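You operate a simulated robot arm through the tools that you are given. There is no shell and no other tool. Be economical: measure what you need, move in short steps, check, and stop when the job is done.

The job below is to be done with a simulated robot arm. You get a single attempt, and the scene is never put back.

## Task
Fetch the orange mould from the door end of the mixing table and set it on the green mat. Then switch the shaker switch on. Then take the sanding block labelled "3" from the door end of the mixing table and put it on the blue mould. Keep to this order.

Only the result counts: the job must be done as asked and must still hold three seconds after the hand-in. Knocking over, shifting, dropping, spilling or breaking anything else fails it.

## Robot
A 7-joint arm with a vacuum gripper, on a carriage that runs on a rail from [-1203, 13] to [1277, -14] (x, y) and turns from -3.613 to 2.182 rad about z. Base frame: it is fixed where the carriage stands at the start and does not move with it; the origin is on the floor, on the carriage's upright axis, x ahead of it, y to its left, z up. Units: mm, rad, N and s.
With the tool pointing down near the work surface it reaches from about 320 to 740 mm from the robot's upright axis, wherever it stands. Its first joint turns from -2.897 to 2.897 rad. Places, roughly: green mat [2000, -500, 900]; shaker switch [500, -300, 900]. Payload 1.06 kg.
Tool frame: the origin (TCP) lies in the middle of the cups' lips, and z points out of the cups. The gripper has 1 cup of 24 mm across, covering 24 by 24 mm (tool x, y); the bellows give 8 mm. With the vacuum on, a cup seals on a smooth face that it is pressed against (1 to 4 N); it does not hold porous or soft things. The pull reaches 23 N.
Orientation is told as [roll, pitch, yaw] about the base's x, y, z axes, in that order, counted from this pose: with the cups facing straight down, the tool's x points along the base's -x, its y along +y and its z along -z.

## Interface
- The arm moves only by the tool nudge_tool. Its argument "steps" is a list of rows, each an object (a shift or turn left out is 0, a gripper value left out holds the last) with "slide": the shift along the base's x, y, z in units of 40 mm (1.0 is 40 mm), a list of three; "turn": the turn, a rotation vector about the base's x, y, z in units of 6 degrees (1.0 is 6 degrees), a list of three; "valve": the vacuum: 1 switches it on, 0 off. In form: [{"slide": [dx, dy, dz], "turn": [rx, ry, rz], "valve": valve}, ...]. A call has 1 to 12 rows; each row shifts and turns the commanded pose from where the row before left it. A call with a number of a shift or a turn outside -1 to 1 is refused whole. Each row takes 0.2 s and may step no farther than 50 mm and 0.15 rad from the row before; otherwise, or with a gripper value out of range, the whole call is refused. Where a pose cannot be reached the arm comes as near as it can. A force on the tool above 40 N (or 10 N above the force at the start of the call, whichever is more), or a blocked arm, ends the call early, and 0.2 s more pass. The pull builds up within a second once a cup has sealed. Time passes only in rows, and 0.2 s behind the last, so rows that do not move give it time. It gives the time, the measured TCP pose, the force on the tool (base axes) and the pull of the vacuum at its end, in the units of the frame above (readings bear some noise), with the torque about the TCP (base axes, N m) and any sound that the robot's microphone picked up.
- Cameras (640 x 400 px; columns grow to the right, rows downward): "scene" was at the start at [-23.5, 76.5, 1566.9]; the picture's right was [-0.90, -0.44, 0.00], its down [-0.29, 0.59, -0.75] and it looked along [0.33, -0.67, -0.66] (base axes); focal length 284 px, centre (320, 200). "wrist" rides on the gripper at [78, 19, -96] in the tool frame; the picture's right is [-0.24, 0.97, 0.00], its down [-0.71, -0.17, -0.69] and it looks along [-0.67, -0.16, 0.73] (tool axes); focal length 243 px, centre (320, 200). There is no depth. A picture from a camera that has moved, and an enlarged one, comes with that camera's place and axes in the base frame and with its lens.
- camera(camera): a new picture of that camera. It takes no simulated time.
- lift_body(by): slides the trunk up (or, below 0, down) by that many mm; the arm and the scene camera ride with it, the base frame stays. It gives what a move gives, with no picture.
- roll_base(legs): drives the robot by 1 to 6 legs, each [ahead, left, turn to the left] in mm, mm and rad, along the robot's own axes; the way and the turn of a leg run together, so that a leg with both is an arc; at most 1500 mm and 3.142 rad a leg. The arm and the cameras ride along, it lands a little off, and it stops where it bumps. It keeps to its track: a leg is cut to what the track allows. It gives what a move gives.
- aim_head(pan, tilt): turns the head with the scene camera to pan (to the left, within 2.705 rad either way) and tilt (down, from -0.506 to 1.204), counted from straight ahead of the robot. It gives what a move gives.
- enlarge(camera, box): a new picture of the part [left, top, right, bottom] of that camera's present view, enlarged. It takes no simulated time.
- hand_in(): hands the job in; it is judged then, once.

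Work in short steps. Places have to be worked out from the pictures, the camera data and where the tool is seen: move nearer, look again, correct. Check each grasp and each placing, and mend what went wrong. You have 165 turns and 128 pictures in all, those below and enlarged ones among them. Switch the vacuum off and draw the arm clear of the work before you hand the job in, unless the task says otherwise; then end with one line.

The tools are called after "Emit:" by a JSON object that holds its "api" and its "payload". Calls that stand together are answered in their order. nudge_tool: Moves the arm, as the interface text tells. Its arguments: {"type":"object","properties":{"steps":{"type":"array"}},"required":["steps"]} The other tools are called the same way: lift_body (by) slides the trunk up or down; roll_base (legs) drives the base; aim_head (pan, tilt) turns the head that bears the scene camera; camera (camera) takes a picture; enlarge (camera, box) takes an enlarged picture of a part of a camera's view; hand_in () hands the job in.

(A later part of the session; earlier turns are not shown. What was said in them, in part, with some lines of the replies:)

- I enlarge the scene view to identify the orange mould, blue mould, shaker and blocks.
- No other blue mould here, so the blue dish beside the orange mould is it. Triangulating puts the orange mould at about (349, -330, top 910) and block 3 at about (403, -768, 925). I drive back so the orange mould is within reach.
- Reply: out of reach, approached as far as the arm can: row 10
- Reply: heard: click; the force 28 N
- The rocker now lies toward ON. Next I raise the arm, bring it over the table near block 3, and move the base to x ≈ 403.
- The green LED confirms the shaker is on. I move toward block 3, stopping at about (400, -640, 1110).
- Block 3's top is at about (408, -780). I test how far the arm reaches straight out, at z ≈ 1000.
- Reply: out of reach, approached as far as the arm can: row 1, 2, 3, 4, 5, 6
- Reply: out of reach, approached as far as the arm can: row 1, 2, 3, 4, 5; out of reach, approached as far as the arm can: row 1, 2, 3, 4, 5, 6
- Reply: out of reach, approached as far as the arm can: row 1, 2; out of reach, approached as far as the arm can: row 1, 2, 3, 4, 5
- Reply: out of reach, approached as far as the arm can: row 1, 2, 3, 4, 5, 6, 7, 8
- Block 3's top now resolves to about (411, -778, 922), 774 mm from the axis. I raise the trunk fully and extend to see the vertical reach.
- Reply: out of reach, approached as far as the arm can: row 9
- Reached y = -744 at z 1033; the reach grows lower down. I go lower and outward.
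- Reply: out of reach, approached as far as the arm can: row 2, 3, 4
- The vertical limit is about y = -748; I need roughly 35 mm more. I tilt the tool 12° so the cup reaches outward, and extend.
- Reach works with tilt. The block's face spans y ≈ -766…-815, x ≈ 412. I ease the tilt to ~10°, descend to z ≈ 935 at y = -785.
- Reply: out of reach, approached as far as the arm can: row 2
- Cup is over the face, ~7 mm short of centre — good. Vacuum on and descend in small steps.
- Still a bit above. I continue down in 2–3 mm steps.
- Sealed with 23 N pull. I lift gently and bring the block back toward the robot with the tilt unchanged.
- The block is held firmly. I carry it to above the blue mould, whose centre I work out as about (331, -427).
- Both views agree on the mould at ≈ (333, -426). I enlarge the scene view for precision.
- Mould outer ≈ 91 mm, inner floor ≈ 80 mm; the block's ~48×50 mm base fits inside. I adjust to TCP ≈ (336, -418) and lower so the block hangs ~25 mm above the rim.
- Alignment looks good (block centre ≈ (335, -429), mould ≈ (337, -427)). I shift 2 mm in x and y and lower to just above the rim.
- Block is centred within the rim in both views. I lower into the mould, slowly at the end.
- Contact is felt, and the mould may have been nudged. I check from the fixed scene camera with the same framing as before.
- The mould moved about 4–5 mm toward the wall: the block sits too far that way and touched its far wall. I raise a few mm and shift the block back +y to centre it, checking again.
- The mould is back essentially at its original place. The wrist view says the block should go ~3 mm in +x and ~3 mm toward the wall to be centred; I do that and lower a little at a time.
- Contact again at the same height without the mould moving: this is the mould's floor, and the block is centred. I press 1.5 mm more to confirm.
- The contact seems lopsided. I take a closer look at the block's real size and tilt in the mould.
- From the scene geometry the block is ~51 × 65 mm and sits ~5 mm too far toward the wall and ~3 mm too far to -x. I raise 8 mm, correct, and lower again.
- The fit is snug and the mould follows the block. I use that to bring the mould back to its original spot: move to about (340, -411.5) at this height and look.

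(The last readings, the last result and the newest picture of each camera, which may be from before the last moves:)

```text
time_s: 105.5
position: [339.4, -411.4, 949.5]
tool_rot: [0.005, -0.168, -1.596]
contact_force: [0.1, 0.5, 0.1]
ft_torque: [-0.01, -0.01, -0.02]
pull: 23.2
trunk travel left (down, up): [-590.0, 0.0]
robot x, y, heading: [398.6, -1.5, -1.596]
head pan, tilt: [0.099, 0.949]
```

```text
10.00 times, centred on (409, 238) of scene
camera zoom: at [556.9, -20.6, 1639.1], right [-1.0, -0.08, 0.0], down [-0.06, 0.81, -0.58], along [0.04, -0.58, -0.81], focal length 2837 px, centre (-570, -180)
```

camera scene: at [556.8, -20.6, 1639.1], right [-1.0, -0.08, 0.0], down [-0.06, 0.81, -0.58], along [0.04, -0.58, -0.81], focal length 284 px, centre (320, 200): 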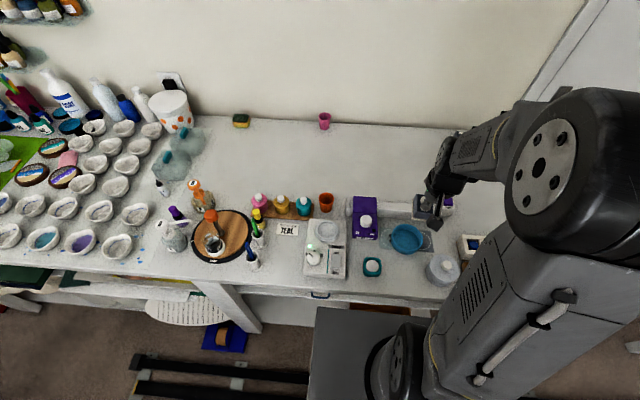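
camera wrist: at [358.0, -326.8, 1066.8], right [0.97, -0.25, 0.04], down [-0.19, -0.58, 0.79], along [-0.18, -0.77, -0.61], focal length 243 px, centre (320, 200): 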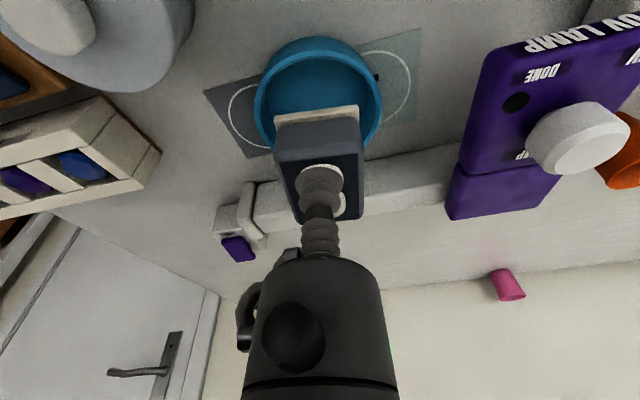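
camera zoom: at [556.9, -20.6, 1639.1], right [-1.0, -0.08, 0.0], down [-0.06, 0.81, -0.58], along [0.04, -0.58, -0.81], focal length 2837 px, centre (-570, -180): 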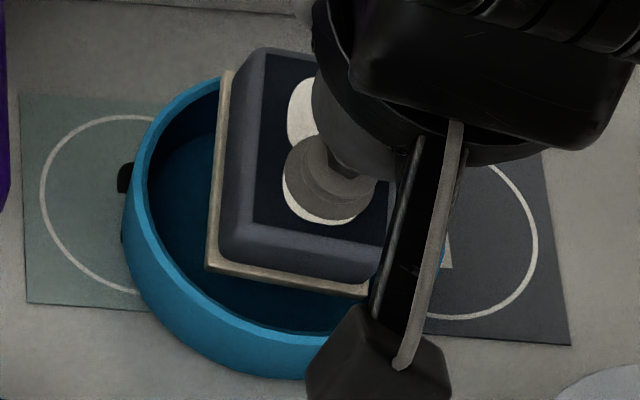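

The evidence (near edge low, far edge high) says the block took on the tool's 10° tilt when it sealed. I raise clear of the mould and straighten the tool to vertical, then look.

Emit:
{"api": "nudge_tool", "payload": {"steps": [{"slide": [0, 0, 0.5]}, {"slide": [0, 0, 0.7]}, {"turn": [0.8, 0, 0]}, {"turn": [0.8, 0, 0]}, {}]}}

Emit:
{"api": "enlarge", "payload": {"camera": "scene", "box": [380, 208, 444, 258]}}

Emit:
{"api": "camera", "payload": {"camera": "wrist"}}

```text
time_s: 106.7
position: [339.9, -412.9, 997.3]
tool_rot: [0.0, 0.0, -1.594]
contact_force: [0.5, -0.1, -0.6]
ft_torque: [0.0, -0.03, 0.0]
pull: 23.8
trunk travel left (down, up): [-590.0, 0.0]
robot x, y, heading: [397.2, -6.6, -1.592]
head pan, tilt: [0.099, 0.949]
```

```text
8.00 times, centred on (412, 233) of scene
camera zoom: at [556.9, -20.5, 1639.1], right [-1.0, -0.08, 0.0], down [-0.06, 0.81, -0.58], along [0.04, -0.58, -0.81], focal length 2270 px, centre (-416, -64)
```

zoom: 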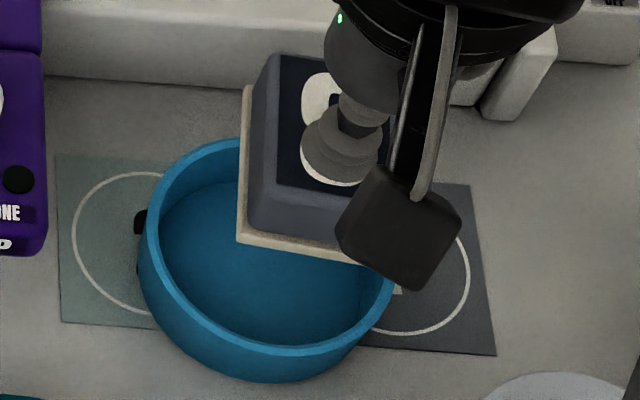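

```text
55 pictures are left
camera wrist: at [361.0, -335.3, 1092.8], right [0.97, -0.26, 0.0], down [-0.19, -0.7, 0.68], along [-0.18, -0.66, -0.73], focal length 243 px, centre (320, 200)
```

wrist: 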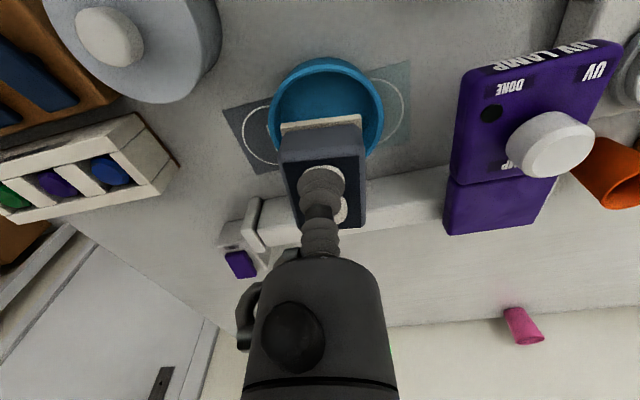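

The block is level now (≈ 51 × 60 mm). In scene coordinates the block centre is ≈ (328, -433) and the mould ≈ (334.6, -428.7), so I shift (+6.6, +4) and lower to just above the rim.

Emit:
{"api": "nudge_tool", "payload": {"steps": [{"slide": [0.165, 0.1, -0.5]}, {"slide": [0, 0, -0.4]}, {}]}}

Emit:
{"api": "enlarge", "payload": {"camera": "scene", "box": [380, 208, 444, 258]}}

Emit:
{"api": "enlarge", "payload": {"camera": "wrist", "box": [220, 40, 420, 165]}}

```text
time_s: 107.5
position: [345.5, -406.8, 961.7]
tool_rot: [-0.001, -0.001, -1.595]
contact_force: [0.6, -0.1, -0.7]
ft_torque: [0.02, 0.01, -0.03]
pull: 23.6
trunk travel left (down, up): [-590.0, 0.0]
robot x, y, heading: [397.7, -7.1, -1.595]
head pan, tilt: [0.099, 0.949]
```

```text
8.00 times, centred on (412, 233) of scene
camera zoom: at [556.8, -20.7, 1639.1], right [-1.0, -0.08, 0.0], down [-0.06, 0.81, -0.58], along [0.04, -0.58, -0.81], focal length 2270 px, centre (-416, -64)
```

zoom: 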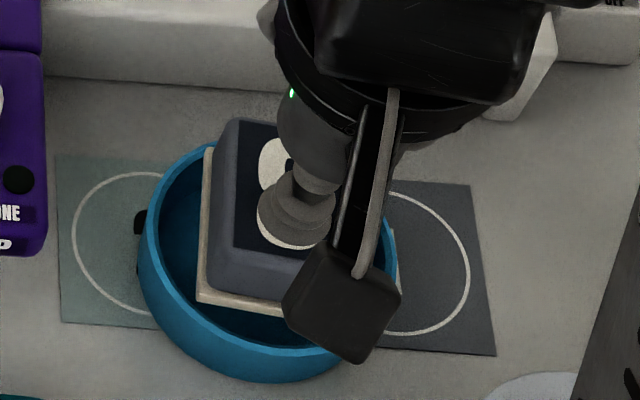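

```text
3.20 times, centred on (320, 102) of wrist
camera zoom: at [366.9, -330.8, 1057.0], right [0.97, -0.26, 0.0], down [-0.19, -0.7, 0.69], along [-0.18, -0.66, -0.73], focal length 776 px, centre (320, 512)
```

zoom: 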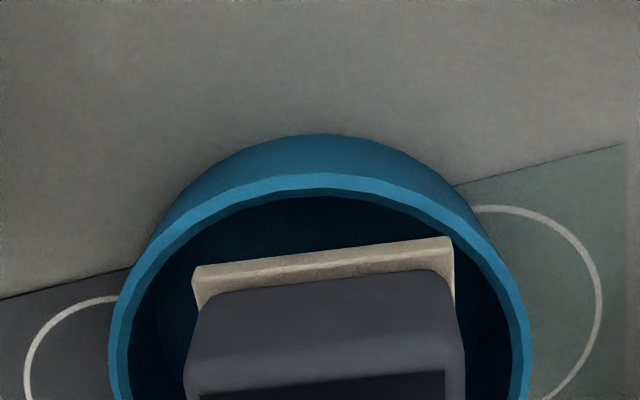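

The block centre now coincides with the mould centre in the scene view. I lower it into the mould step by step.

Emit:
{"api": "nudge_tool", "payload": {"steps": [{"slide": [0, 0, -0.2]}, {"slide": [0, 0, -0.2]}, {}]}}

Emit:
{"api": "nudge_tool", "payload": {"steps": [{"slide": [0, 0, -0.1]}, {}]}}

Emit:
{"api": "enlarge", "payload": {"camera": "scene", "box": [380, 208, 444, 258]}}

```text
time_s: 108.3
position: [345.6, -408.2, 946.2]
tool_rot: [0.002, -0.001, -1.596]
contact_force: [-5.5, -2.4, 15.6]
ft_torque: [0.16, -0.21, 0.0]
pull: 23.4
trunk travel left (down, up): [-590.0, 0.0]
robot x, y, heading: [398.8, -5.8, -1.593]
head pan, tilt: [0.099, 0.949]
```

```text
time_s: 108.9
position: [346.1, -408.0, 942.6]
tool_rot: [0.0, 0.0, -1.593]
contact_force: [-4.3, -3.6, 15.9]
ft_torque: [0.19, -0.33, -0.01]
pull: 23.1
trunk travel left (down, up): [-590.0, 0.0]
robot x, y, heading: [397.7, -4.5, -1.593]
head pan, tilt: [0.099, 0.949]
```

```text
8.00 times, centred on (412, 233) of scene
camera zoom: at [556.4, -20.0, 1639.1], right [-1.0, -0.08, 0.0], down [-0.06, 0.81, -0.58], along [0.04, -0.58, -0.81], focal length 2270 px, centre (-416, -64)
```

zoom: 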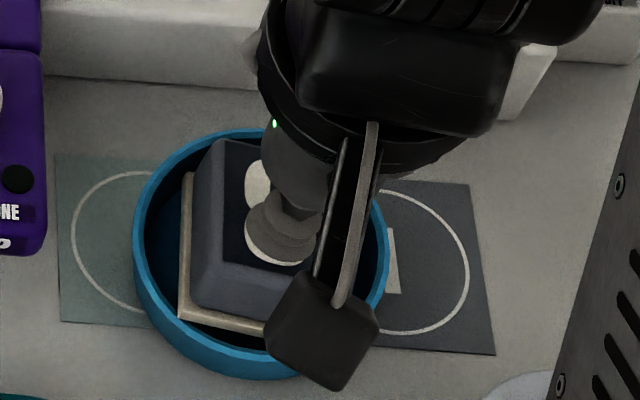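

The near +x corner is landing on the rim (force offset says so). I raise clear and re-measure both positions with corrected heights.

Emit:
{"api": "nudge_tool", "payload": {"steps": [{"slide": [0, 0, 0.2]}, {"slide": [0, 0, 0.2]}, {}]}}

Emit:
{"api": "enlarge", "payload": {"camera": "scene", "box": [380, 208, 444, 258]}}

```text
time_s: 109.7
position: [346.1, -407.8, 956.1]
tool_rot: [0.001, 0.001, -1.594]
contact_force: [0.2, 0.1, -1.2]
ft_torque: [0.06, -0.06, -0.01]
pull: 22.9
trunk travel left (down, up): [-590.0, 0.0]
robot x, y, heading: [401.2, -4.8, -1.591]
head pan, tilt: [0.099, 0.949]
```

```text
8.00 times, centred on (412, 233) of scene
camera zoom: at [556.9, -20.6, 1639.0], right [-1.0, -0.08, 0.0], down [-0.06, 0.81, -0.58], along [0.04, -0.58, -0.81], focal length 2270 px, centre (-416, -64)
```

zoom: 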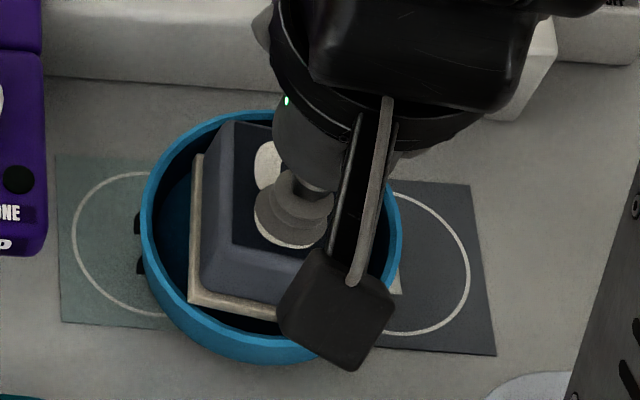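

The block is now nested in the mould tightly enough to carry it. I use this to put the mould back at its original spot: shift (-6, -3.5) while lifted and then lower gently.

Emit:
{"api": "nudge_tool", "payload": {"steps": [{"slide": [-0.075, -0.045, 0]}, {"slide": [-0.075, -0.045, 0]}, {"slide": [0, 0, -0.15]}, {}]}}

Emit:
{"api": "enlarge", "payload": {"camera": "scene", "box": [380, 208, 444, 258]}}

Emit:
{"api": "enlarge", "payload": {"camera": "wrist", "box": [220, 40, 420, 165]}}

```text
time_s: 110.7
position: [339.5, -412.9, 952.6]
tool_rot: [0.0, -0.002, -1.592]
contact_force: [0.1, -0.9, -1.4]
ft_torque: [0.03, -0.06, 0.01]
pull: 23.2
trunk travel left (down, up): [-590.0, 0.0]
robot x, y, heading: [398.7, -4.8, -1.597]
head pan, tilt: [0.099, 0.949]
```

```text
8.00 times, centred on (412, 233) of scene
camera zoom: at [556.9, -20.7, 1639.1], right [-1.0, -0.08, 0.0], down [-0.06, 0.81, -0.58], along [0.04, -0.58, -0.81], focal length 2270 px, centre (-416, -64)
```

zoom: 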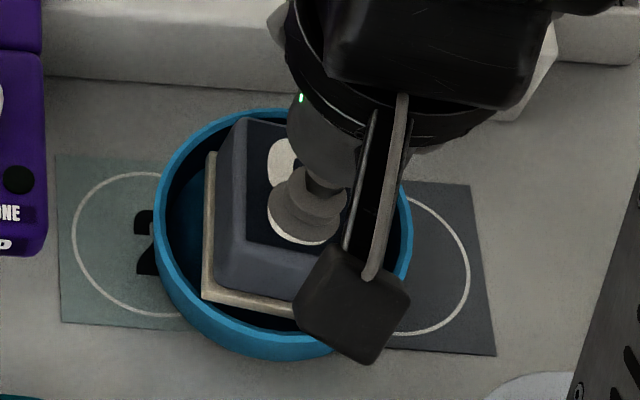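

```text
3.20 times, centred on (320, 102) of wrist
camera zoom: at [361.1, -335.3, 1047.7], right [0.97, -0.26, 0.0], down [-0.19, -0.7, 0.69], along [-0.18, -0.66, -0.73], focal length 776 px, centre (320, 512)
```

zoom: 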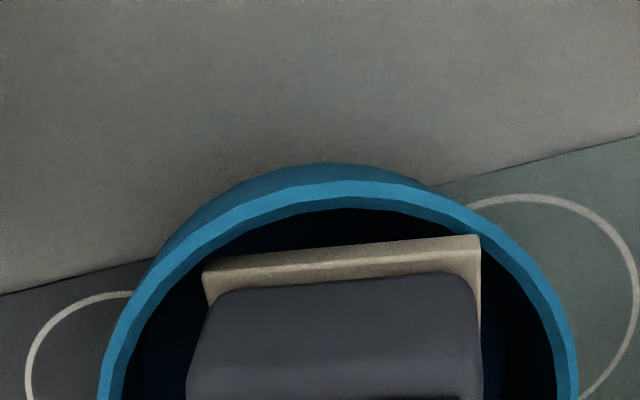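

After lowering ~8 mm the mould should land on its original place. I lower in small steps watching force.

Emit:
{"api": "nudge_tool", "payload": {"steps": [{"slide": [0, 0, -0.1]}, {"slide": [0, 0, -0.06]}, {}]}}

Emit:
{"api": "enlarge", "payload": {"camera": "scene", "box": [380, 208, 444, 258]}}

```text
time_s: 111.5
position: [341.2, -412.2, 945.8]
tool_rot: [0.0, -0.003, -1.593]
contact_force: [-0.4, -1.0, 6.3]
ft_torque: [0.24, 0.06, 0.04]
pull: 22.6
trunk travel left (down, up): [-590.0, 0.0]
robot x, y, heading: [398.0, -3.6, -1.589]
head pan, tilt: [0.099, 0.949]
```

```text
8.00 times, centred on (412, 233) of scene
camera zoom: at [556.8, -20.3, 1639.1], right [-1.0, -0.08, 0.0], down [-0.06, 0.81, -0.58], along [0.04, -0.58, -0.81], focal length 2270 px, centre (-416, -64)
```

zoom: 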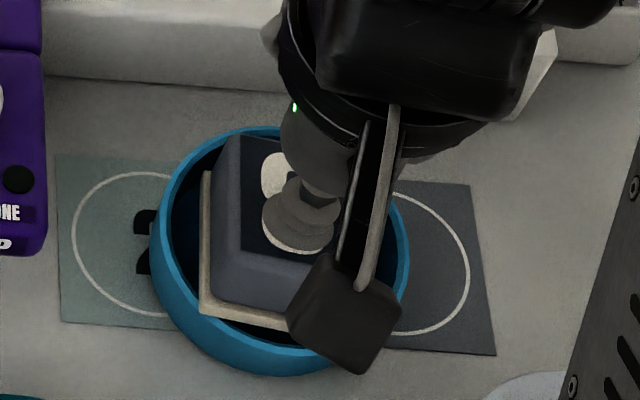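

Mould outline matches its original place within ~1 mm. I press a little more to seat it flat before releasing.

Emit:
{"api": "nudge_tool", "payload": {"steps": [{"slide": [0, 0, -0.06]}, {}]}}

Emit:
{"api": "nudge_tool", "payload": {"steps": [{"slide": [0, 0, -0.06]}, {}]}}

Emit:
{"api": "enlarge", "payload": {"camera": "scene", "box": [380, 208, 444, 258]}}

Emit:
{"api": "enlarge", "payload": {"camera": "wrist", "box": [220, 40, 420, 165]}}

```text
time_s: 112.1
position: [340.7, -412.2, 943.5]
tool_rot: [0.0, 0.0, -1.592]
contact_force: [1.4, -1.2, 8.4]
ft_torque: [0.27, -0.03, -0.06]
pull: 22.6
trunk travel left (down, up): [-590.0, 0.0]
robot x, y, heading: [398.7, -5.4, -1.595]
head pan, tilt: [0.099, 0.949]
```

```text
time_s: 112.7
position: [340.7, -412.3, 941.1]
tool_rot: [-0.002, -0.002, -1.595]
contact_force: [1.1, -7.5, 20.6]
ft_torque: [0.4, -0.06, -0.07]
pull: 23.1
trunk travel left (down, up): [-590.0, 0.0]
robot x, y, heading: [400.3, -4.6, -1.593]
head pan, tilt: [0.099, 0.949]
```

```text
8.00 times, centred on (412, 233) of scene
camera zoom: at [557.1, -20.2, 1639.2], right [-1.0, -0.08, 0.0], down [-0.06, 0.81, -0.58], along [0.04, -0.58, -0.81], focal length 2270 px, centre (-416, -64)
```

zoom: 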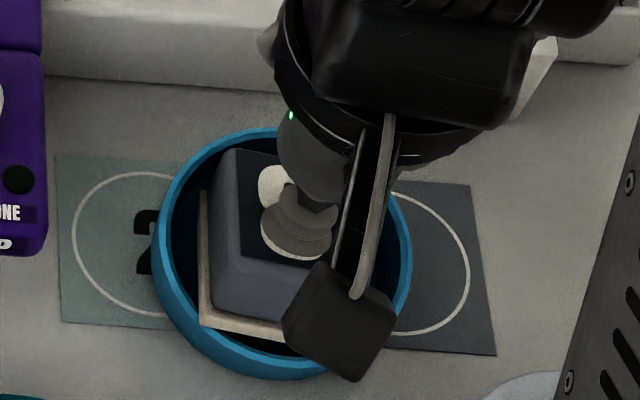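

```text
3.20 times, centred on (320, 102) of wrist
camera zoom: at [361.7, -335.0, 1037.0], right [0.97, -0.26, 0.0], down [-0.19, -0.7, 0.69], along [-0.18, -0.66, -0.73], focal length 776 px, centre (320, 512)
```

zoom: 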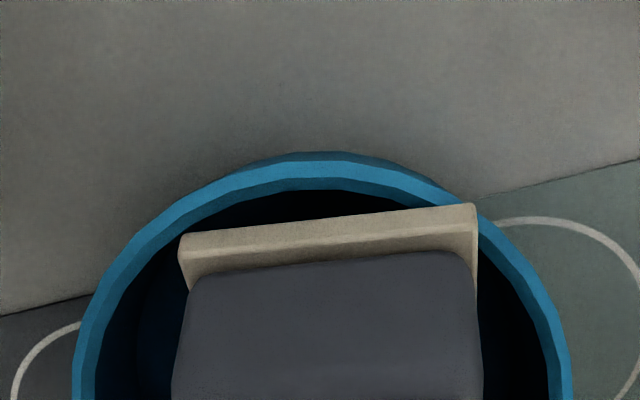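

The mould is slightly tipped by the wedged block. I relieve the pressing force and release the vacuum so that both settle flat, then inspect.

Emit:
{"api": "nudge_tool", "payload": {"steps": [{"slide": [0, 0, 0.08]}, {"valve": 0}, {}, {}, {"slide": [0, 0, 0.1]}, {"slide": [0, 0, 0.3]}, {"slide": [0, 0, 0.6]}, {}]}}

Emit:
{"api": "enlarge", "payload": {"camera": "scene", "box": [380, 208, 444, 258]}}

Emit:
{"api": "camera", "payload": {"camera": "wrist"}}

```text
time_s: 114.5
position: [340.0, -412.3, 983.9]
tool_rot: [0.001, 0.0, -1.594]
contact_force: [-0.6, -0.4, 0.6]
ft_torque: [0.03, 0.0, 0.0]
pull: 0.1
trunk travel left (down, up): [-590.0, 0.0]
robot x, y, heading: [400.3, -6.4, -1.591]
head pan, tilt: [0.099, 0.949]
```

```text
8.00 times, centred on (412, 233) of scene
camera zoom: at [556.9, -20.3, 1639.0], right [-1.0, -0.08, 0.0], down [-0.06, 0.81, -0.58], along [0.04, -0.58, -0.81], focal length 2270 px, centre (-416, -64)
```

zoom: 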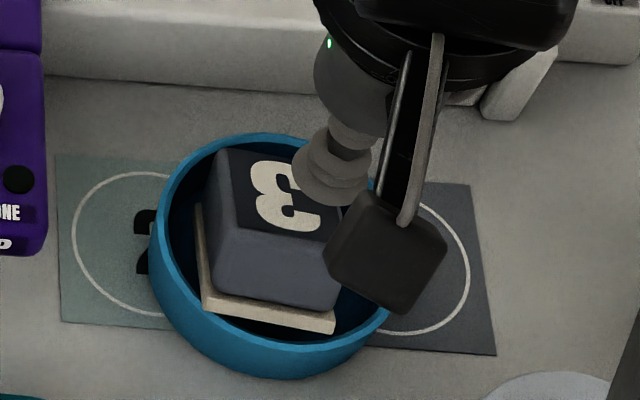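

```text
44 pictures are left
camera wrist: at [360.9, -334.5, 1080.2], right [0.97, -0.26, 0.0], down [-0.19, -0.7, 0.69], along [-0.18, -0.66, -0.73], focal length 243 px, centre (320, 200)
```

wrist: 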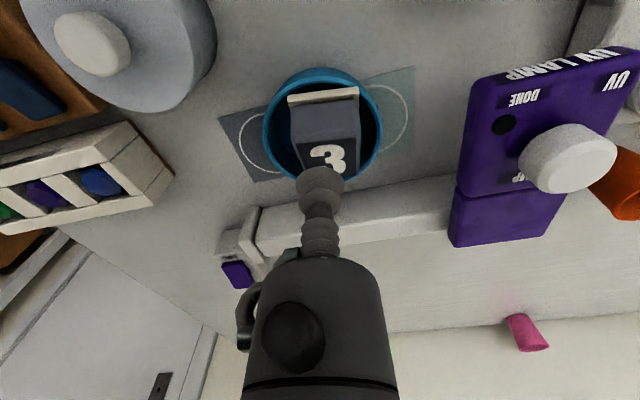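

The block now leans in the mould (far end down, near end on the wall). I move the tool up and back for an unobstructed look.

Emit:
{"api": "nudge_tool", "payload": {"steps": [{"slide": [-0.7, 0.3, 0.5]}, {"slide": [-0.8, 0.3, 0.5]}, {"slide": [-0.8, 0, 0.4]}, {}]}}

Emit:
{"api": "enlarge", "payload": {"camera": "scene", "box": [380, 208, 444, 258]}}

Emit:
{"api": "camera", "payload": {"camera": "wrist"}}

```text
time_s: 115.5
position: [249.5, -387.6, 1040.6]
tool_rot: [-0.002, 0.001, -1.592]
contact_force: [0.2, 0.7, 0.0]
ft_torque: [0.01, -0.01, 0.02]
pull: 0.1
trunk travel left (down, up): [-590.0, 0.0]
robot x, y, heading: [399.2, -6.3, -1.592]
head pan, tilt: [0.099, 0.949]
```

```text
8.00 times, centred on (412, 233) of scene
camera zoom: at [556.8, -20.6, 1639.1], right [-1.0, -0.08, 0.0], down [-0.06, 0.81, -0.58], along [0.04, -0.58, -0.81], focal length 2270 px, centre (-416, -64)
```

zoom: 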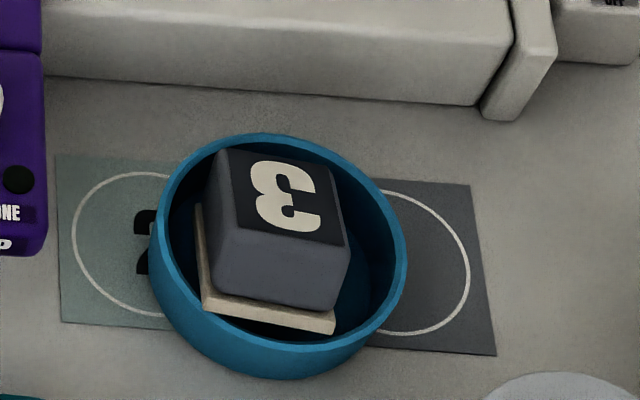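

```text
42 pictures are left
camera wrist: at [269.5, -311.0, 1137.0], right [0.97, -0.26, 0.0], down [-0.19, -0.7, 0.68], along [-0.18, -0.66, -0.73], focal length 243 px, centre (320, 200)
```

wrist: 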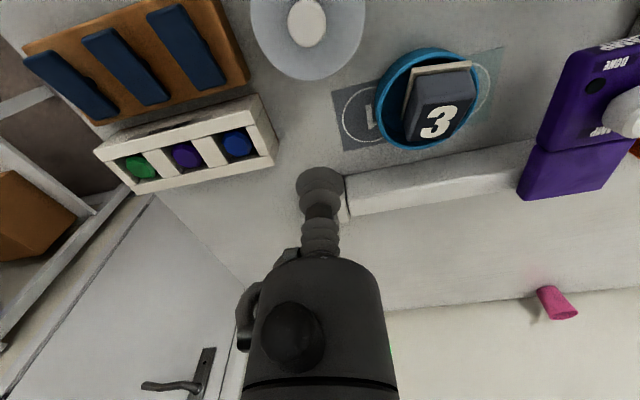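

The block leans about 25° (near end up on the wall). I'll re-grip it perpendicular to its top face near its centre, and set it level. First a close wrist look.

Emit:
{"api": "enlarge", "payload": {"camera": "wrist", "box": [350, 30, 510, 165]}}

```text
2.96 times, centred on (430, 98) of wrist
camera zoom: at [269.5, -311.0, 1137.0], right [0.97, -0.26, 0.0], down [-0.19, -0.7, 0.68], along [-0.18, -0.66, -0.73], focal length 719 px, centre (-6, 504)
```

zoom: 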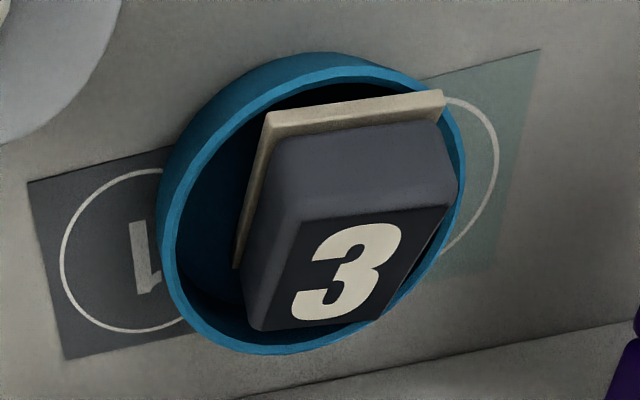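

Triangulating the two views gives the label centre near (341, -424, 946). I approach with the tool tilted +25° to face it squarely, standing off ~70 mm.

Emit:
{"api": "nudge_tool", "payload": {"steps": [{"slide": [0.5, -0.3, 0], "turn": [0.85, 0, 0]}, {"slide": [0.5, -0.3, 0], "turn": [0.85, 0, 0]}, {"slide": [0.5, -0.4, 0], "turn": [0.85, 0, 0]}, {"slide": [0.5, -0.4, -0.3], "turn": [0.85, 0, 0]}, {"slide": [0.28, -0.25, -0.4], "turn": [0.8, 0, 0]}, {}]}}

Emit:
{"api": "camera", "payload": {"camera": "wrist"}}

Emit:
{"api": "enlarge", "payload": {"camera": "scene", "box": [380, 208, 444, 258]}}

```text
time_s: 116.9
position: [339.1, -453.8, 1011.1]
tool_rot: [-0.012, 0.441, -1.597]
contact_force: [0.0, -1.4, 0.5]
ft_torque: [0.03, 0.0, -0.01]
pull: 0.1
trunk travel left (down, up): [-590.0, 0.0]
robot x, y, heading: [396.1, -4.5, -1.601]
head pan, tilt: [0.099, 0.949]
```

```text
40 pictures are left
camera wrist: at [360.3, -425.3, 1131.5], right [0.97, -0.23, -0.11], down [-0.19, -0.93, 0.32], along [-0.18, -0.29, -0.94], focal length 243 px, centre (320, 200)
```

wrist: 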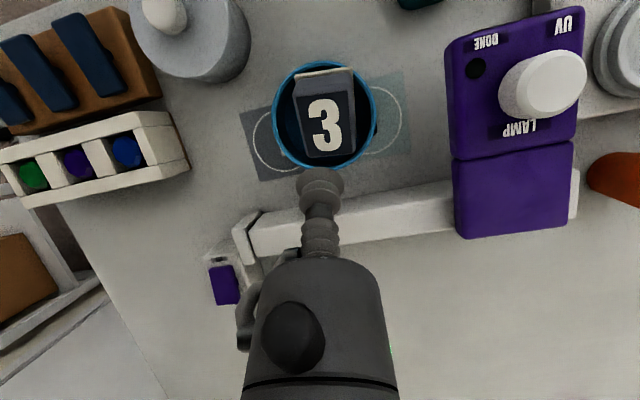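

```text
8.00 times, centred on (412, 233) of scene
camera zoom: at [556.9, -20.8, 1639.1], right [-1.0, -0.08, 0.0], down [-0.06, 0.81, -0.58], along [0.04, -0.58, -0.81], focal length 2270 px, centre (-416, -64)
```

zoom: 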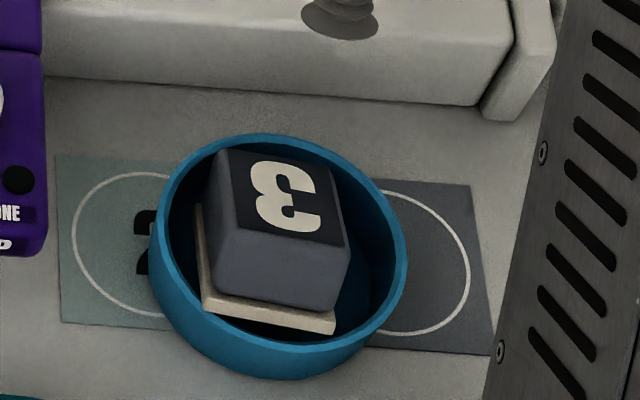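

From this near-top view the label centre is at (342, -426, 943). I correct by (+3, -4) and advance along the tool axis to ~14 mm off.

Emit:
{"api": "nudge_tool", "payload": {"steps": [{"slide": [0.08, -0.1, 0]}, {"slide": [0, 0.32, -0.68]}, {"slide": [0, 0.32, -0.68]}, {}]}}

Emit:
{"api": "enlarge", "payload": {"camera": "wrist", "box": [230, 70, 410, 210]}}

Emit:
{"api": "enlarge", "payload": {"camera": "scene", "box": [380, 208, 444, 258]}}

```text
time_s: 117.9
position: [341.9, -430.9, 957.5]
tool_rot: [-0.011, 0.44, -1.597]
contact_force: [-0.2, 0.6, 0.7]
ft_torque: [0.02, 0.05, 0.01]
pull: 0.0
trunk travel left (down, up): [-590.0, 0.0]
robot x, y, heading: [399.0, -3.9, -1.596]
head pan, tilt: [0.099, 0.949]
```

```text
2.86 times, centred on (320, 140) of wrist
camera zoom: at [362.4, -401.8, 1076.8], right [0.97, -0.23, -0.11], down [-0.19, -0.93, 0.32], along [-0.18, -0.29, -0.94], focal length 693 px, centre (320, 371)
```

zoom: 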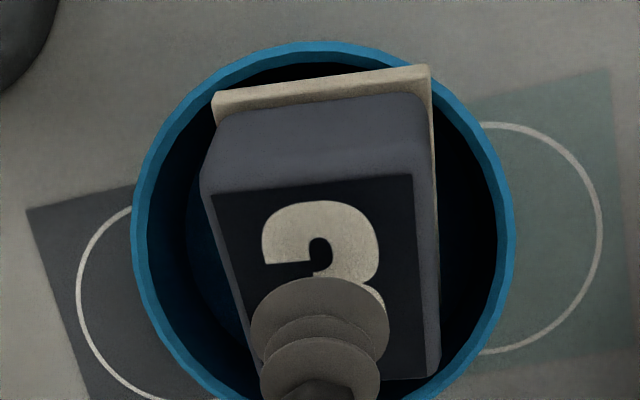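

```text
8.00 times, centred on (412, 233) of scene
camera zoom: at [556.9, -20.6, 1639.1], right [-1.0, -0.08, 0.0], down [-0.06, 0.81, -0.58], along [0.04, -0.58, -0.81], focal length 2270 px, centre (-416, -64)
```

zoom: 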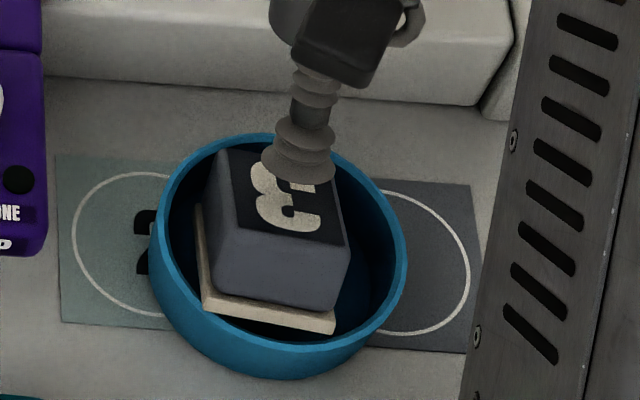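

Aligned to land on the label's centre. Vacuum on, advancing along the axis in small steps.

Emit:
{"api": "nudge_tool", "payload": {"steps": [{"slide": [0, 0.064, -0.136], "valve": 1}, {"slide": [0, 0.053, -0.113]}, {}]}}

Emit:
{"api": "nudge_tool", "payload": {"steps": [{"slide": [0, 0.022, -0.046]}, {}, {}]}}

```text
time_s: 118.7
position: [342.4, -427.6, 946.5]
tool_rot: [-0.011, 0.44, -1.598]
contact_force: [0.6, -0.6, -0.7]
ft_torque: [0.0, -0.02, 0.0]
pull: 0.0
trunk travel left (down, up): [-590.0, 0.0]
robot x, y, heading: [400.2, -1.7, -1.6]
head pan, tilt: [0.099, 0.949]
```

```text
time_s: 119.5
position: [342.8, -427.2, 945.8]
tool_rot: [-0.011, 0.44, -1.598]
contact_force: [0.1, -0.9, 1.0]
ft_torque: [-0.01, 0.0, -0.02]
pull: 0.0
trunk travel left (down, up): [-590.0, 0.0]
robot x, y, heading: [402.5, -6.2, -1.59]
head pan, tilt: [0.099, 0.949]
```

Emit:
{"api": "nudge_tool", "payload": {"steps": [{"slide": [0, 0.022, -0.046]}, {"slide": [0, 0.022, -0.046]}, {}]}}

Emit:
{"api": "nudge_tool", "payload": {"steps": [{"slide": [0, 0.022, -0.046]}, {}, {}]}}

Emit:
{"api": "enlarge", "payload": {"camera": "scene", "box": [380, 208, 444, 258]}}

```text
time_s: 120.3
position: [342.7, -423.8, 942.1]
tool_rot: [-0.01, 0.439, -1.596]
contact_force: [-0.9, -3.6, 7.4]
ft_torque: [0.03, -0.14, -0.09]
pull: 22.9
trunk travel left (down, up): [-590.0, 0.0]
robot x, y, heading: [400.3, -6.7, -1.588]
head pan, tilt: [0.099, 0.949]
```

```text
time_s: 121.1
position: [340.8, -423.9, 940.2]
tool_rot: [-0.012, 0.442, -1.596]
contact_force: [-3.3, -4.5, 12.6]
ft_torque: [0.1, -0.17, -0.02]
pull: 22.9
trunk travel left (down, up): [-590.0, 0.0]
robot x, y, heading: [399.3, -4.0, -1.595]
head pan, tilt: [0.099, 0.949]
```

```text
8.00 times, centred on (412, 233) of scene
camera zoom: at [556.4, -20.4, 1639.1], right [-1.0, -0.08, 0.0], down [-0.06, 0.81, -0.58], along [0.04, -0.58, -0.81], focal length 2270 px, centre (-416, -64)
```

zoom: 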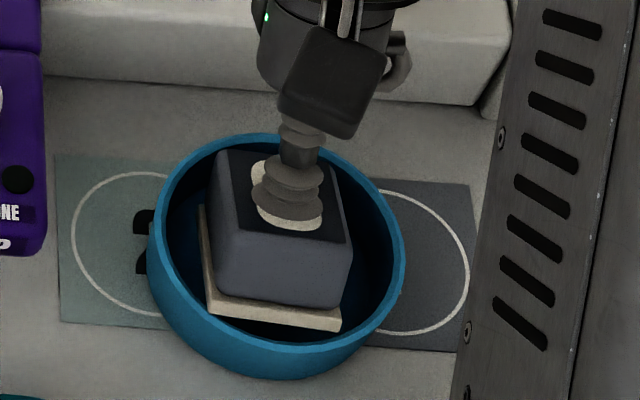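

Sealed on the centre of the top. I lift slowly and check that the mould stays put.

Emit:
{"api": "nudge_tool", "payload": {"steps": [{"slide": [0, 0, 0.15]}, {"slide": [0, 0, 0.25]}, {"slide": [0, 0, 0.5]}, {"slide": [0, 0, 0.6]}, {}]}}

Emit:
{"api": "enlarge", "payload": {"camera": "scene", "box": [380, 208, 444, 258]}}

```text
time_s: 122.3
position: [343.2, -422.4, 1001.0]
tool_rot: [-0.01, 0.439, -1.598]
contact_force: [-0.5, -0.1, -0.1]
ft_torque: [-0.04, -0.01, -0.02]
pull: 23.2
trunk travel left (down, up): [-590.0, 0.0]
robot x, y, heading: [397.8, -1.5, -1.592]
head pan, tilt: [0.099, 0.949]
```

```text
8.00 times, centred on (412, 233) of scene
camera zoom: at [556.9, -20.4, 1639.1], right [-1.0, -0.08, 0.0], down [-0.06, 0.81, -0.58], along [0.04, -0.58, -0.81], focal length 2270 px, centre (-416, -64)
```

zoom: 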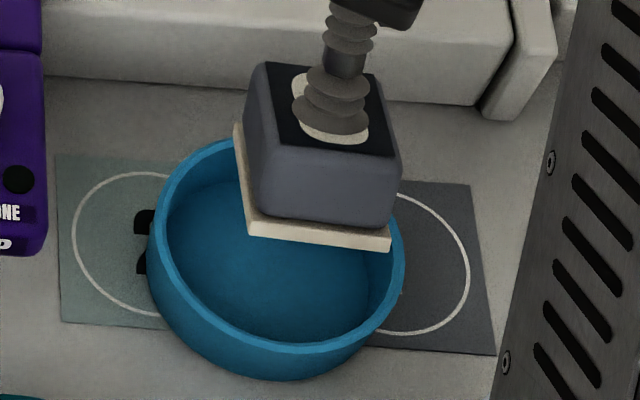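

Block free, mould undisturbed. I straighten the tool so the block hangs level.

Emit:
{"api": "nudge_tool", "payload": {"steps": [{"turn": [-0.84, 0, 0]}, {"turn": [-0.84, 0, 0]}, {"turn": [-0.84, 0, 0]}, {"turn": [-0.84, 0, 0]}, {"turn": [-0.84, 0, 0]}, {}]}}

Emit:
{"api": "enlarge", "payload": {"camera": "scene", "box": [380, 208, 444, 258]}}

Emit:
{"api": "enlarge", "payload": {"camera": "wrist", "box": [220, 40, 420, 190]}}

```text
time_s: 123.7
position: [342.1, -423.7, 999.7]
tool_rot: [0.0, -0.001, -1.593]
contact_force: [0.5, -0.8, -0.1]
ft_torque: [0.04, -0.04, 0.01]
pull: 23.1
trunk travel left (down, up): [-590.0, 0.0]
robot x, y, heading: [403.8, -2.6, -1.599]
head pan, tilt: [0.099, 0.949]
```

```text
8.00 times, centred on (412, 233) of scene
camera zoom: at [556.9, -20.4, 1639.1], right [-1.0, -0.08, 0.0], down [-0.06, 0.81, -0.58], along [0.04, -0.58, -0.81], focal length 2270 px, centre (-416, -64)
```

zoom: 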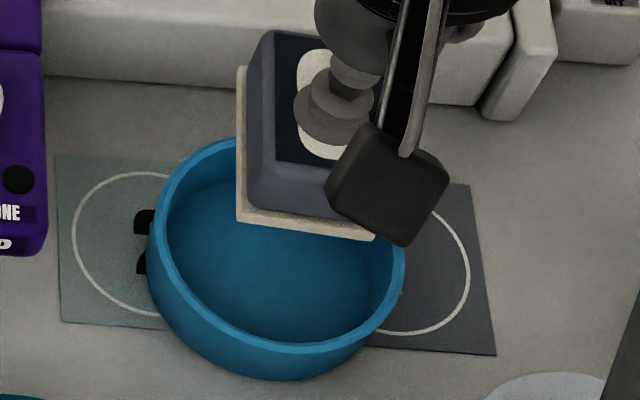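

```text
2.67 times, centred on (320, 115) of wrist
camera zoom: at [363.3, -346.8, 1095.5], right [0.97, -0.26, 0.0], down [-0.19, -0.7, 0.69], along [-0.18, -0.66, -0.73], focal length 647 px, centre (320, 427)
```

zoom: 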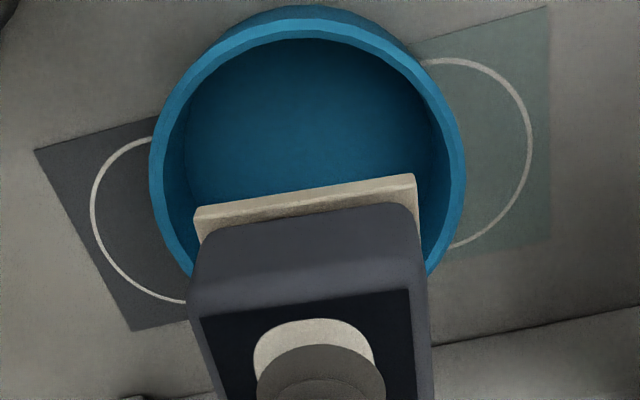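

Wrist geometry gives block centre ≈ (340.4, -435), mould ≈ (337, -429); scene geometry says about the same offset. I shift (-2.5, +7) and lower to just above the rim.

Emit:
{"api": "nudge_tool", "payload": {"steps": [{"slide": [-0.06, 0.18, -0.3]}, {"slide": [0, 0, -0.55]}, {}]}}

Emit:
{"api": "enlarge", "payload": {"camera": "scene", "box": [380, 208, 444, 258]}}

Emit:
{"api": "enlarge", "payload": {"camera": "wrist", "box": [220, 40, 420, 190]}}

```text
time_s: 124.5
position: [341.6, -415.1, 964.9]
tool_rot: [0.0, 0.0, -1.594]
contact_force: [0.2, -1.3, -0.2]
ft_torque: [0.03, 0.0, 0.0]
pull: 23.0
trunk travel left (down, up): [-590.0, 0.0]
robot x, y, heading: [398.8, -1.7, -1.598]
head pan, tilt: [0.099, 0.949]
```

```text
8.00 times, centred on (412, 233) of scene
camera zoom: at [556.9, -20.9, 1639.1], right [-1.0, -0.08, 0.0], down [-0.06, 0.81, -0.58], along [0.04, -0.58, -0.81], focal length 2270 px, centre (-416, -64)
```

zoom: 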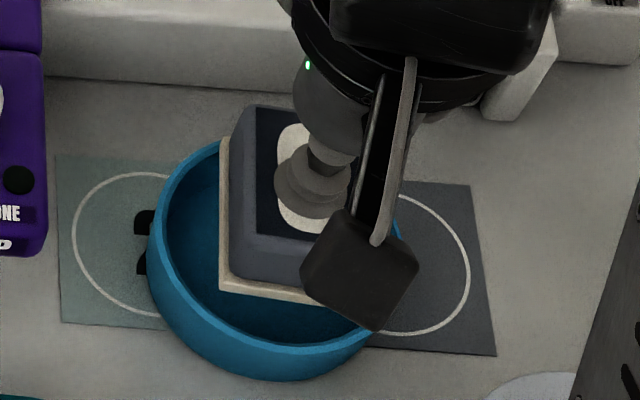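

```text
2.67 times, centred on (320, 115) of wrist
camera zoom: at [361.9, -339.4, 1060.6], right [0.97, -0.26, 0.0], down [-0.19, -0.7, 0.69], along [-0.18, -0.66, -0.73], focal length 647 px, centre (320, 427)
```

zoom: 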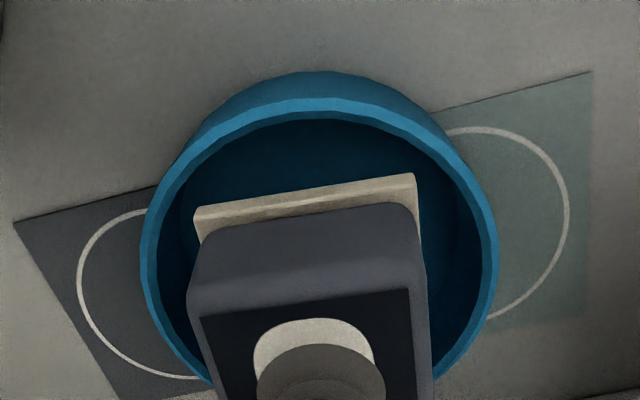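

Scene geometry says centred; wrist suggests moving slightly toward the wall. I take a compromise of (-1, -2) mm and lower gradually, watching the forces.

Emit:
{"api": "nudge_tool", "payload": {"steps": [{"slide": [-0.03, -0.05, -0.2]}, {"slide": [0, 0, -0.15]}, {}]}}

Emit:
{"api": "nudge_tool", "payload": {"steps": [{"slide": [0, 0, -0.1]}, {}]}}

```text
time_s: 125.3
position: [340.5, -418.4, 951.6]
tool_rot: [-0.001, 0.001, -1.594]
contact_force: [-0.1, 2.1, 5.5]
ft_torque: [-0.14, 0.11, -0.02]
pull: 22.5
trunk travel left (down, up): [-590.0, 0.0]
robot x, y, heading: [399.9, -5.6, -1.59]
head pan, tilt: [0.099, 0.949]
```

```text
time_s: 125.9
position: [339.3, -418.2, 948.4]
tool_rot: [-0.001, 0.0, -1.594]
contact_force: [-1.3, 0.3, 4.3]
ft_torque: [-0.21, 0.04, -0.03]
pull: 22.5
trunk travel left (down, up): [-590.0, 0.0]
robot x, y, heading: [402.6, -6.6, -1.597]
head pan, tilt: [0.099, 0.949]
```

The far -x corner touches now, so I go up 8 mm, shift (+1.5, +4) and lower again.

Emit:
{"api": "nudge_tool", "payload": {"steps": [{"slide": [0, 0, 0.25]}, {"slide": [0.04, 0.1, 0]}, {}]}}

Emit:
{"api": "enlarge", "payload": {"camera": "scene", "box": [380, 208, 444, 258]}}

Emit:
{"api": "nudge_tool", "payload": {"steps": [{"slide": [0, 0, -0.15]}, {"slide": [0, 0, -0.1]}, {}]}}

```text
time_s: 126.7
position: [341.2, -415.3, 957.6]
tool_rot: [0.002, 0.001, -1.594]
contact_force: [-0.1, 0.3, -0.1]
ft_torque: [-0.08, -0.01, 0.02]
pull: 22.9
trunk travel left (down, up): [-590.0, 0.0]
robot x, y, heading: [399.5, -7.0, -1.595]
head pan, tilt: [0.099, 0.949]
```

```text
8.00 times, centred on (412, 233) of scene
camera zoom: at [556.9, -20.7, 1639.1], right [-1.0, -0.08, 0.0], down [-0.06, 0.81, -0.58], along [0.04, -0.58, -0.81], focal length 2270 px, centre (-416, -64)
```

zoom: 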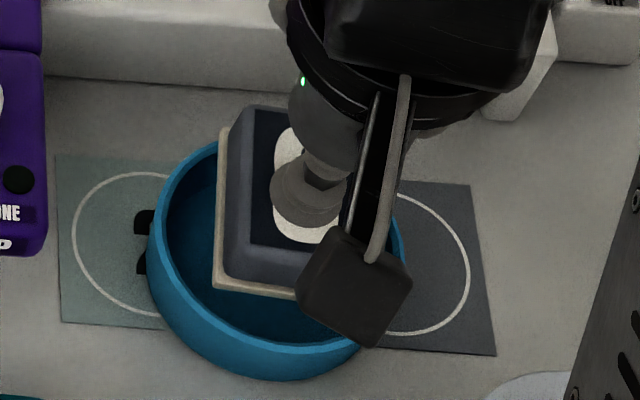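

```text
time_s: 127.5
position: [340.7, -415.3, 948.5]
tool_rot: [-0.001, 0.001, -1.594]
contact_force: [0.3, 0.2, 0.8]
ft_torque: [-0.14, 0.05, 0.02]
pull: 22.7
trunk travel left (down, up): [-590.0, 0.0]
robot x, y, heading: [399.7, -7.5, -1.596]
head pan, tilt: [0.099, 0.949]
```

Little force now at z 948. I look at how it sits.

Emit:
{"api": "enlarge", "payload": {"camera": "scene", "box": [380, 208, 444, 258]}}

Emit:
{"api": "enlarge", "payload": {"camera": "wrist", "box": [220, 40, 420, 190]}}

```text
8.00 times, centred on (412, 233) of scene
camera zoom: at [556.9, -20.4, 1639.1], right [-1.0, -0.08, 0.0], down [-0.06, 0.81, -0.58], along [0.04, -0.58, -0.81], focal length 2270 px, centre (-416, -64)
```

zoom: 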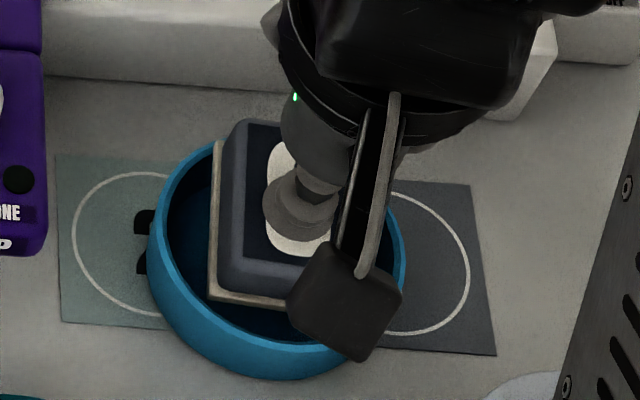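

```text
2.67 times, centred on (320, 115) of wrist
camera zoom: at [361.7, -337.9, 1043.7], right [0.97, -0.26, 0.0], down [-0.19, -0.7, 0.69], along [-0.18, -0.66, -0.73], focal length 647 px, centre (320, 427)
```

zoom: 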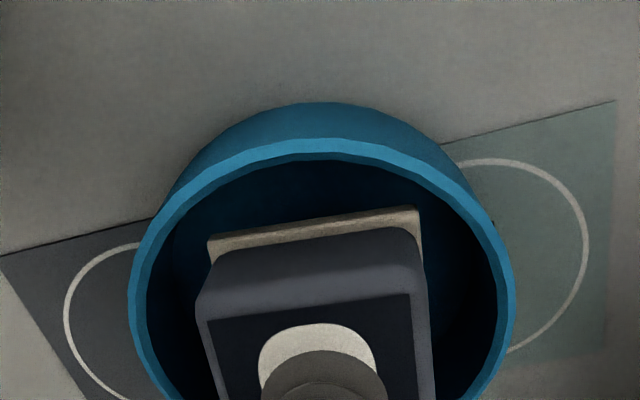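

The near gap is ~13 mm while the far corners ride on the rim; I raise slightly and shift +5 mm in y, then lower.

Emit:
{"api": "nudge_tool", "payload": {"steps": [{"slide": [0, 0, 0.25]}, {"slide": [0, 0.125, 0]}, {"slide": [0, 0, -0.15]}, {"slide": [0, 0, -0.15]}, {}]}}

Emit:
{"api": "enlarge", "payload": {"camera": "scene", "box": [380, 208, 444, 258]}}

```text
time_s: 128.7
position: [341.0, -409.7, 946.5]
tool_rot: [0.001, 0.001, -1.594]
contact_force: [-0.1, -0.4, 0.2]
ft_torque: [-0.05, 0.01, 0.0]
pull: 23.2
trunk travel left (down, up): [-590.0, 0.0]
robot x, y, heading: [401.6, -3.1, -1.595]
head pan, tilt: [0.099, 0.949]
```

```text
8.00 times, centred on (412, 233) of scene
camera zoom: at [556.8, -20.6, 1639.1], right [-1.0, -0.08, 0.0], down [-0.06, 0.81, -0.58], along [0.04, -0.58, -0.81], focal length 2270 px, centre (-416, -64)
```

zoom: 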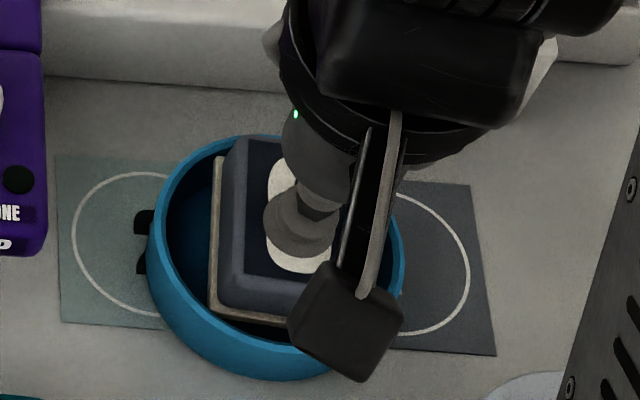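

No force now and the block is inside the rim. I continue down.

Emit:
{"api": "nudge_tool", "payload": {"steps": [{"slide": [0, 0, -0.1]}, {"slide": [0, 0, -0.1]}, {}]}}

Emit:
{"api": "enlarge", "payload": {"camera": "scene", "box": [380, 208, 444, 258]}}

```text
time_s: 129.5
position: [340.6, -410.5, 937.6]
tool_rot: [0.0, -0.001, -1.593]
contact_force: [-1.2, -0.2, -0.3]
ft_torque: [-0.07, -0.04, -0.01]
pull: 22.9
trunk travel left (down, up): [-590.0, 0.0]
robot x, y, heading: [400.4, -4.6, -1.595]
head pan, tilt: [0.099, 0.949]
```

```text
8.00 times, centred on (412, 233) of scene
camera zoom: at [556.8, -20.7, 1639.1], right [-1.0, -0.08, 0.0], down [-0.06, 0.81, -0.58], along [0.04, -0.58, -0.81], focal length 2270 px, centre (-416, -64)
```

zoom: 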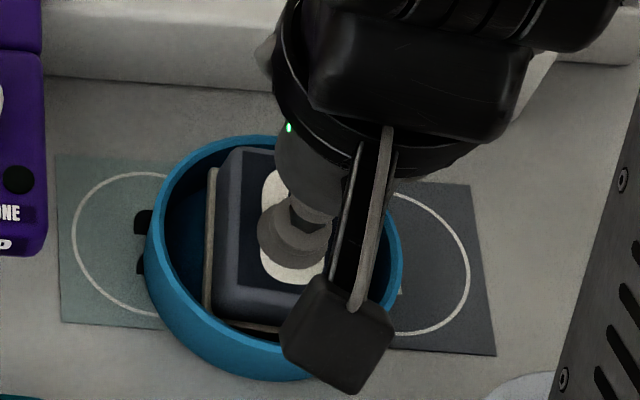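

Excellent — it slides in without resistance and the mould hardly moves. I go on down to the floor.

Emit:
{"api": "nudge_tool", "payload": {"steps": [{"slide": [0, 0, -0.1]}, {"slide": [0, 0, -0.05]}, {}]}}

Emit:
{"api": "nudge_tool", "payload": {"steps": [{"slide": [0, 0, -0.06]}, {}]}}

Emit:
{"api": "enlarge", "payload": {"camera": "scene", "box": [380, 208, 444, 258]}}

```text
time_s: 130.3
position: [341.0, -409.3, 932.1]
tool_rot: [0.001, 0.0, -1.593]
contact_force: [0.3, 0.8, 5.1]
ft_torque: [-0.13, -0.02, -0.08]
pull: 23.0
trunk travel left (down, up): [-590.0, 0.0]
robot x, y, heading: [400.5, -0.1, -1.594]
head pan, tilt: [0.099, 0.949]
```

```text
time_s: 130.9
position: [341.5, -409.3, 930.0]
tool_rot: [0.0, -0.002, -1.593]
contact_force: [1.3, 1.4, 14.1]
ft_torque: [-0.09, 0.1, -0.02]
pull: 22.6
trunk travel left (down, up): [-590.0, 0.0]
robot x, y, heading: [397.9, -4.0, -1.599]
head pan, tilt: [0.099, 0.949]
```

```text
8.00 times, centred on (412, 233) of scene
camera zoom: at [557.2, -19.6, 1639.1], right [-1.0, -0.08, 0.0], down [-0.06, 0.81, -0.58], along [0.04, -0.58, -0.81], focal length 2270 px, centre (-416, -64)
```

zoom: 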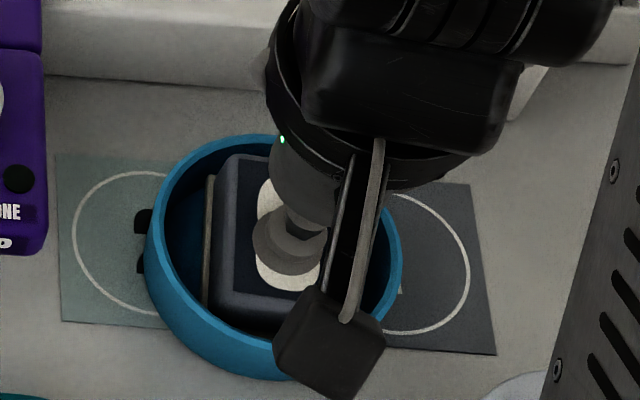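

Seated flat on the mould floor (14 N), mould within ~3 mm of where it was. I ease off, release the vacuum and withdraw straight up.

Emit:
{"api": "nudge_tool", "payload": {"steps": [{"slide": [0, 0, 0.06]}, {"valve": 0}, {}, {}, {}, {"slide": [0, 0, 0.1]}, {"slide": [0, 0, 0.3]}, {"slide": [0, 0, 0.8]}, {"slide": [0, 0, 1]}, {"slide": [-0.8, 0, 0.5]}, {"slide": [-1, 0, 0.5]}, {"slide": [-1, 0, 0]}]}}

Emit:
{"api": "enlarge", "payload": {"camera": "scene", "box": [380, 208, 444, 258]}}

Emit:
{"api": "camera", "payload": {"camera": "scene"}}

```text
time_s: 133.5
position: [228.7, -411.2, 1059.2]
tool_rot: [-0.001, -0.001, -1.595]
contact_force: [0.4, 0.4, 0.3]
ft_torque: [-0.01, 0.01, 0.01]
pull: 0.0
trunk travel left (down, up): [-590.0, 0.0]
robot x, y, heading: [397.4, -8.9, -1.592]
head pan, tilt: [0.099, 0.949]
```

```text
8.00 times, centred on (412, 233) of scene
camera zoom: at [556.6, -20.4, 1639.1], right [-1.0, -0.08, 0.0], down [-0.06, 0.81, -0.58], along [0.04, -0.58, -0.81], focal length 2270 px, centre (-416, -64)
```

zoom: 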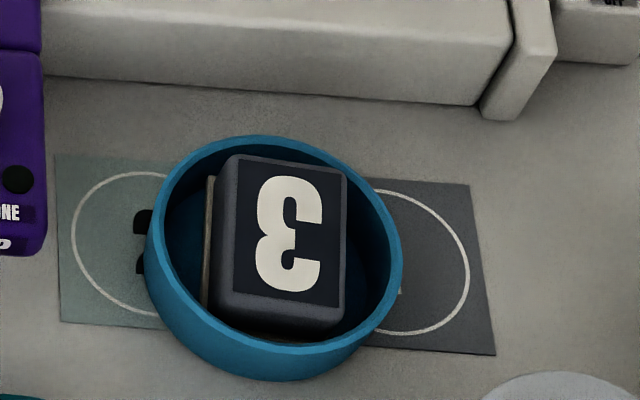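

```text
23 pictures are left
camera scene: at [556.6, -20.4, 1639.1], right [-1.0, -0.08, 0.0], down [-0.06, 0.81, -0.58], along [0.04, -0.58, -0.81], focal length 284 px, centre (320, 200)
```

scene: 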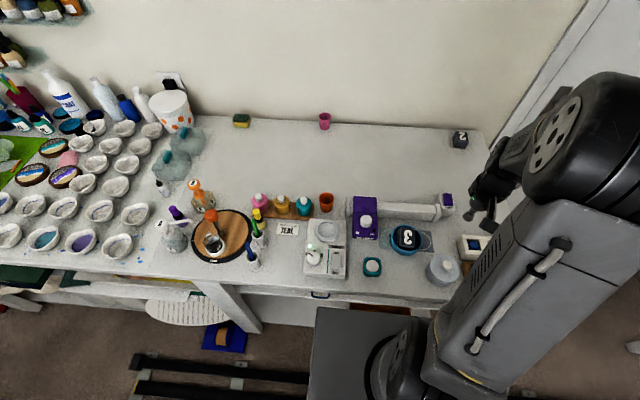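

Block 3 sits level in the blue mould and nothing else is disturbed. I raise the arm clear and check the shaker's LED once more.

Emit:
{"api": "nudge_tool", "payload": {"steps": [{"slide": [0, 0.3, 0.9]}, {"slide": [0, 0.3, 0.9]}, {"slide": [0, 0, 0.9]}, {}, {}]}}

Emit:
{"api": "enlarge", "payload": {"camera": "scene", "box": [290, 190, 434, 290]}}

```text
time_s: 134.7
position: [228.9, -385.0, 1169.7]
tool_rot: [-0.001, 0.002, -1.593]
contact_force: [0.1, 0.9, 0.0]
ft_torque: [0.03, -0.01, -0.01]
pull: 0.1
trunk travel left (down, up): [-590.0, 0.0]
robot x, y, heading: [397.1, -5.2, -1.594]
head pan, tilt: [0.099, 0.949]
```

```text
4.00 times, centred on (362, 240) of scene
camera zoom: at [556.8, -20.6, 1639.1], right [-1.0, -0.08, 0.0], down [-0.06, 0.81, -0.58], along [0.04, -0.58, -0.81], focal length 1135 px, centre (152, 40)
```

zoom: 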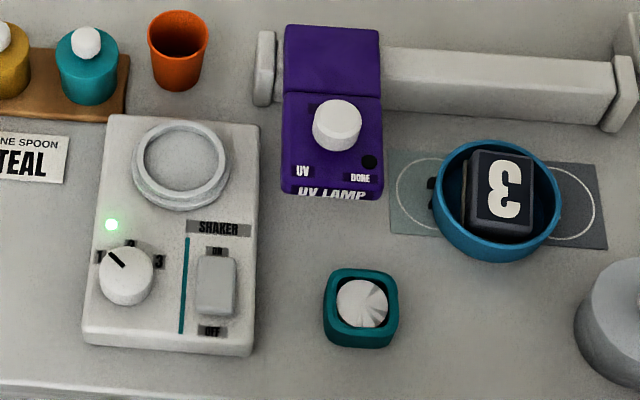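

The shaker LED is lit, block 3 is in the blue mould, and the orange mould is on the mat; the vacuum is off and the arm is clear. Handing in.

Emit:
{"api": "hand_in", "payload": {}}

```text
The job is handed in.
```

The job is handed in, done in the order asked: the orange mould stands on the green mat, the shaker is on with its LED lit, and sanding block 3 sits level in the blue mould. While seating the block, the blue mould was briefly lifted and nudged, and it ended about 3 mm from where it started.
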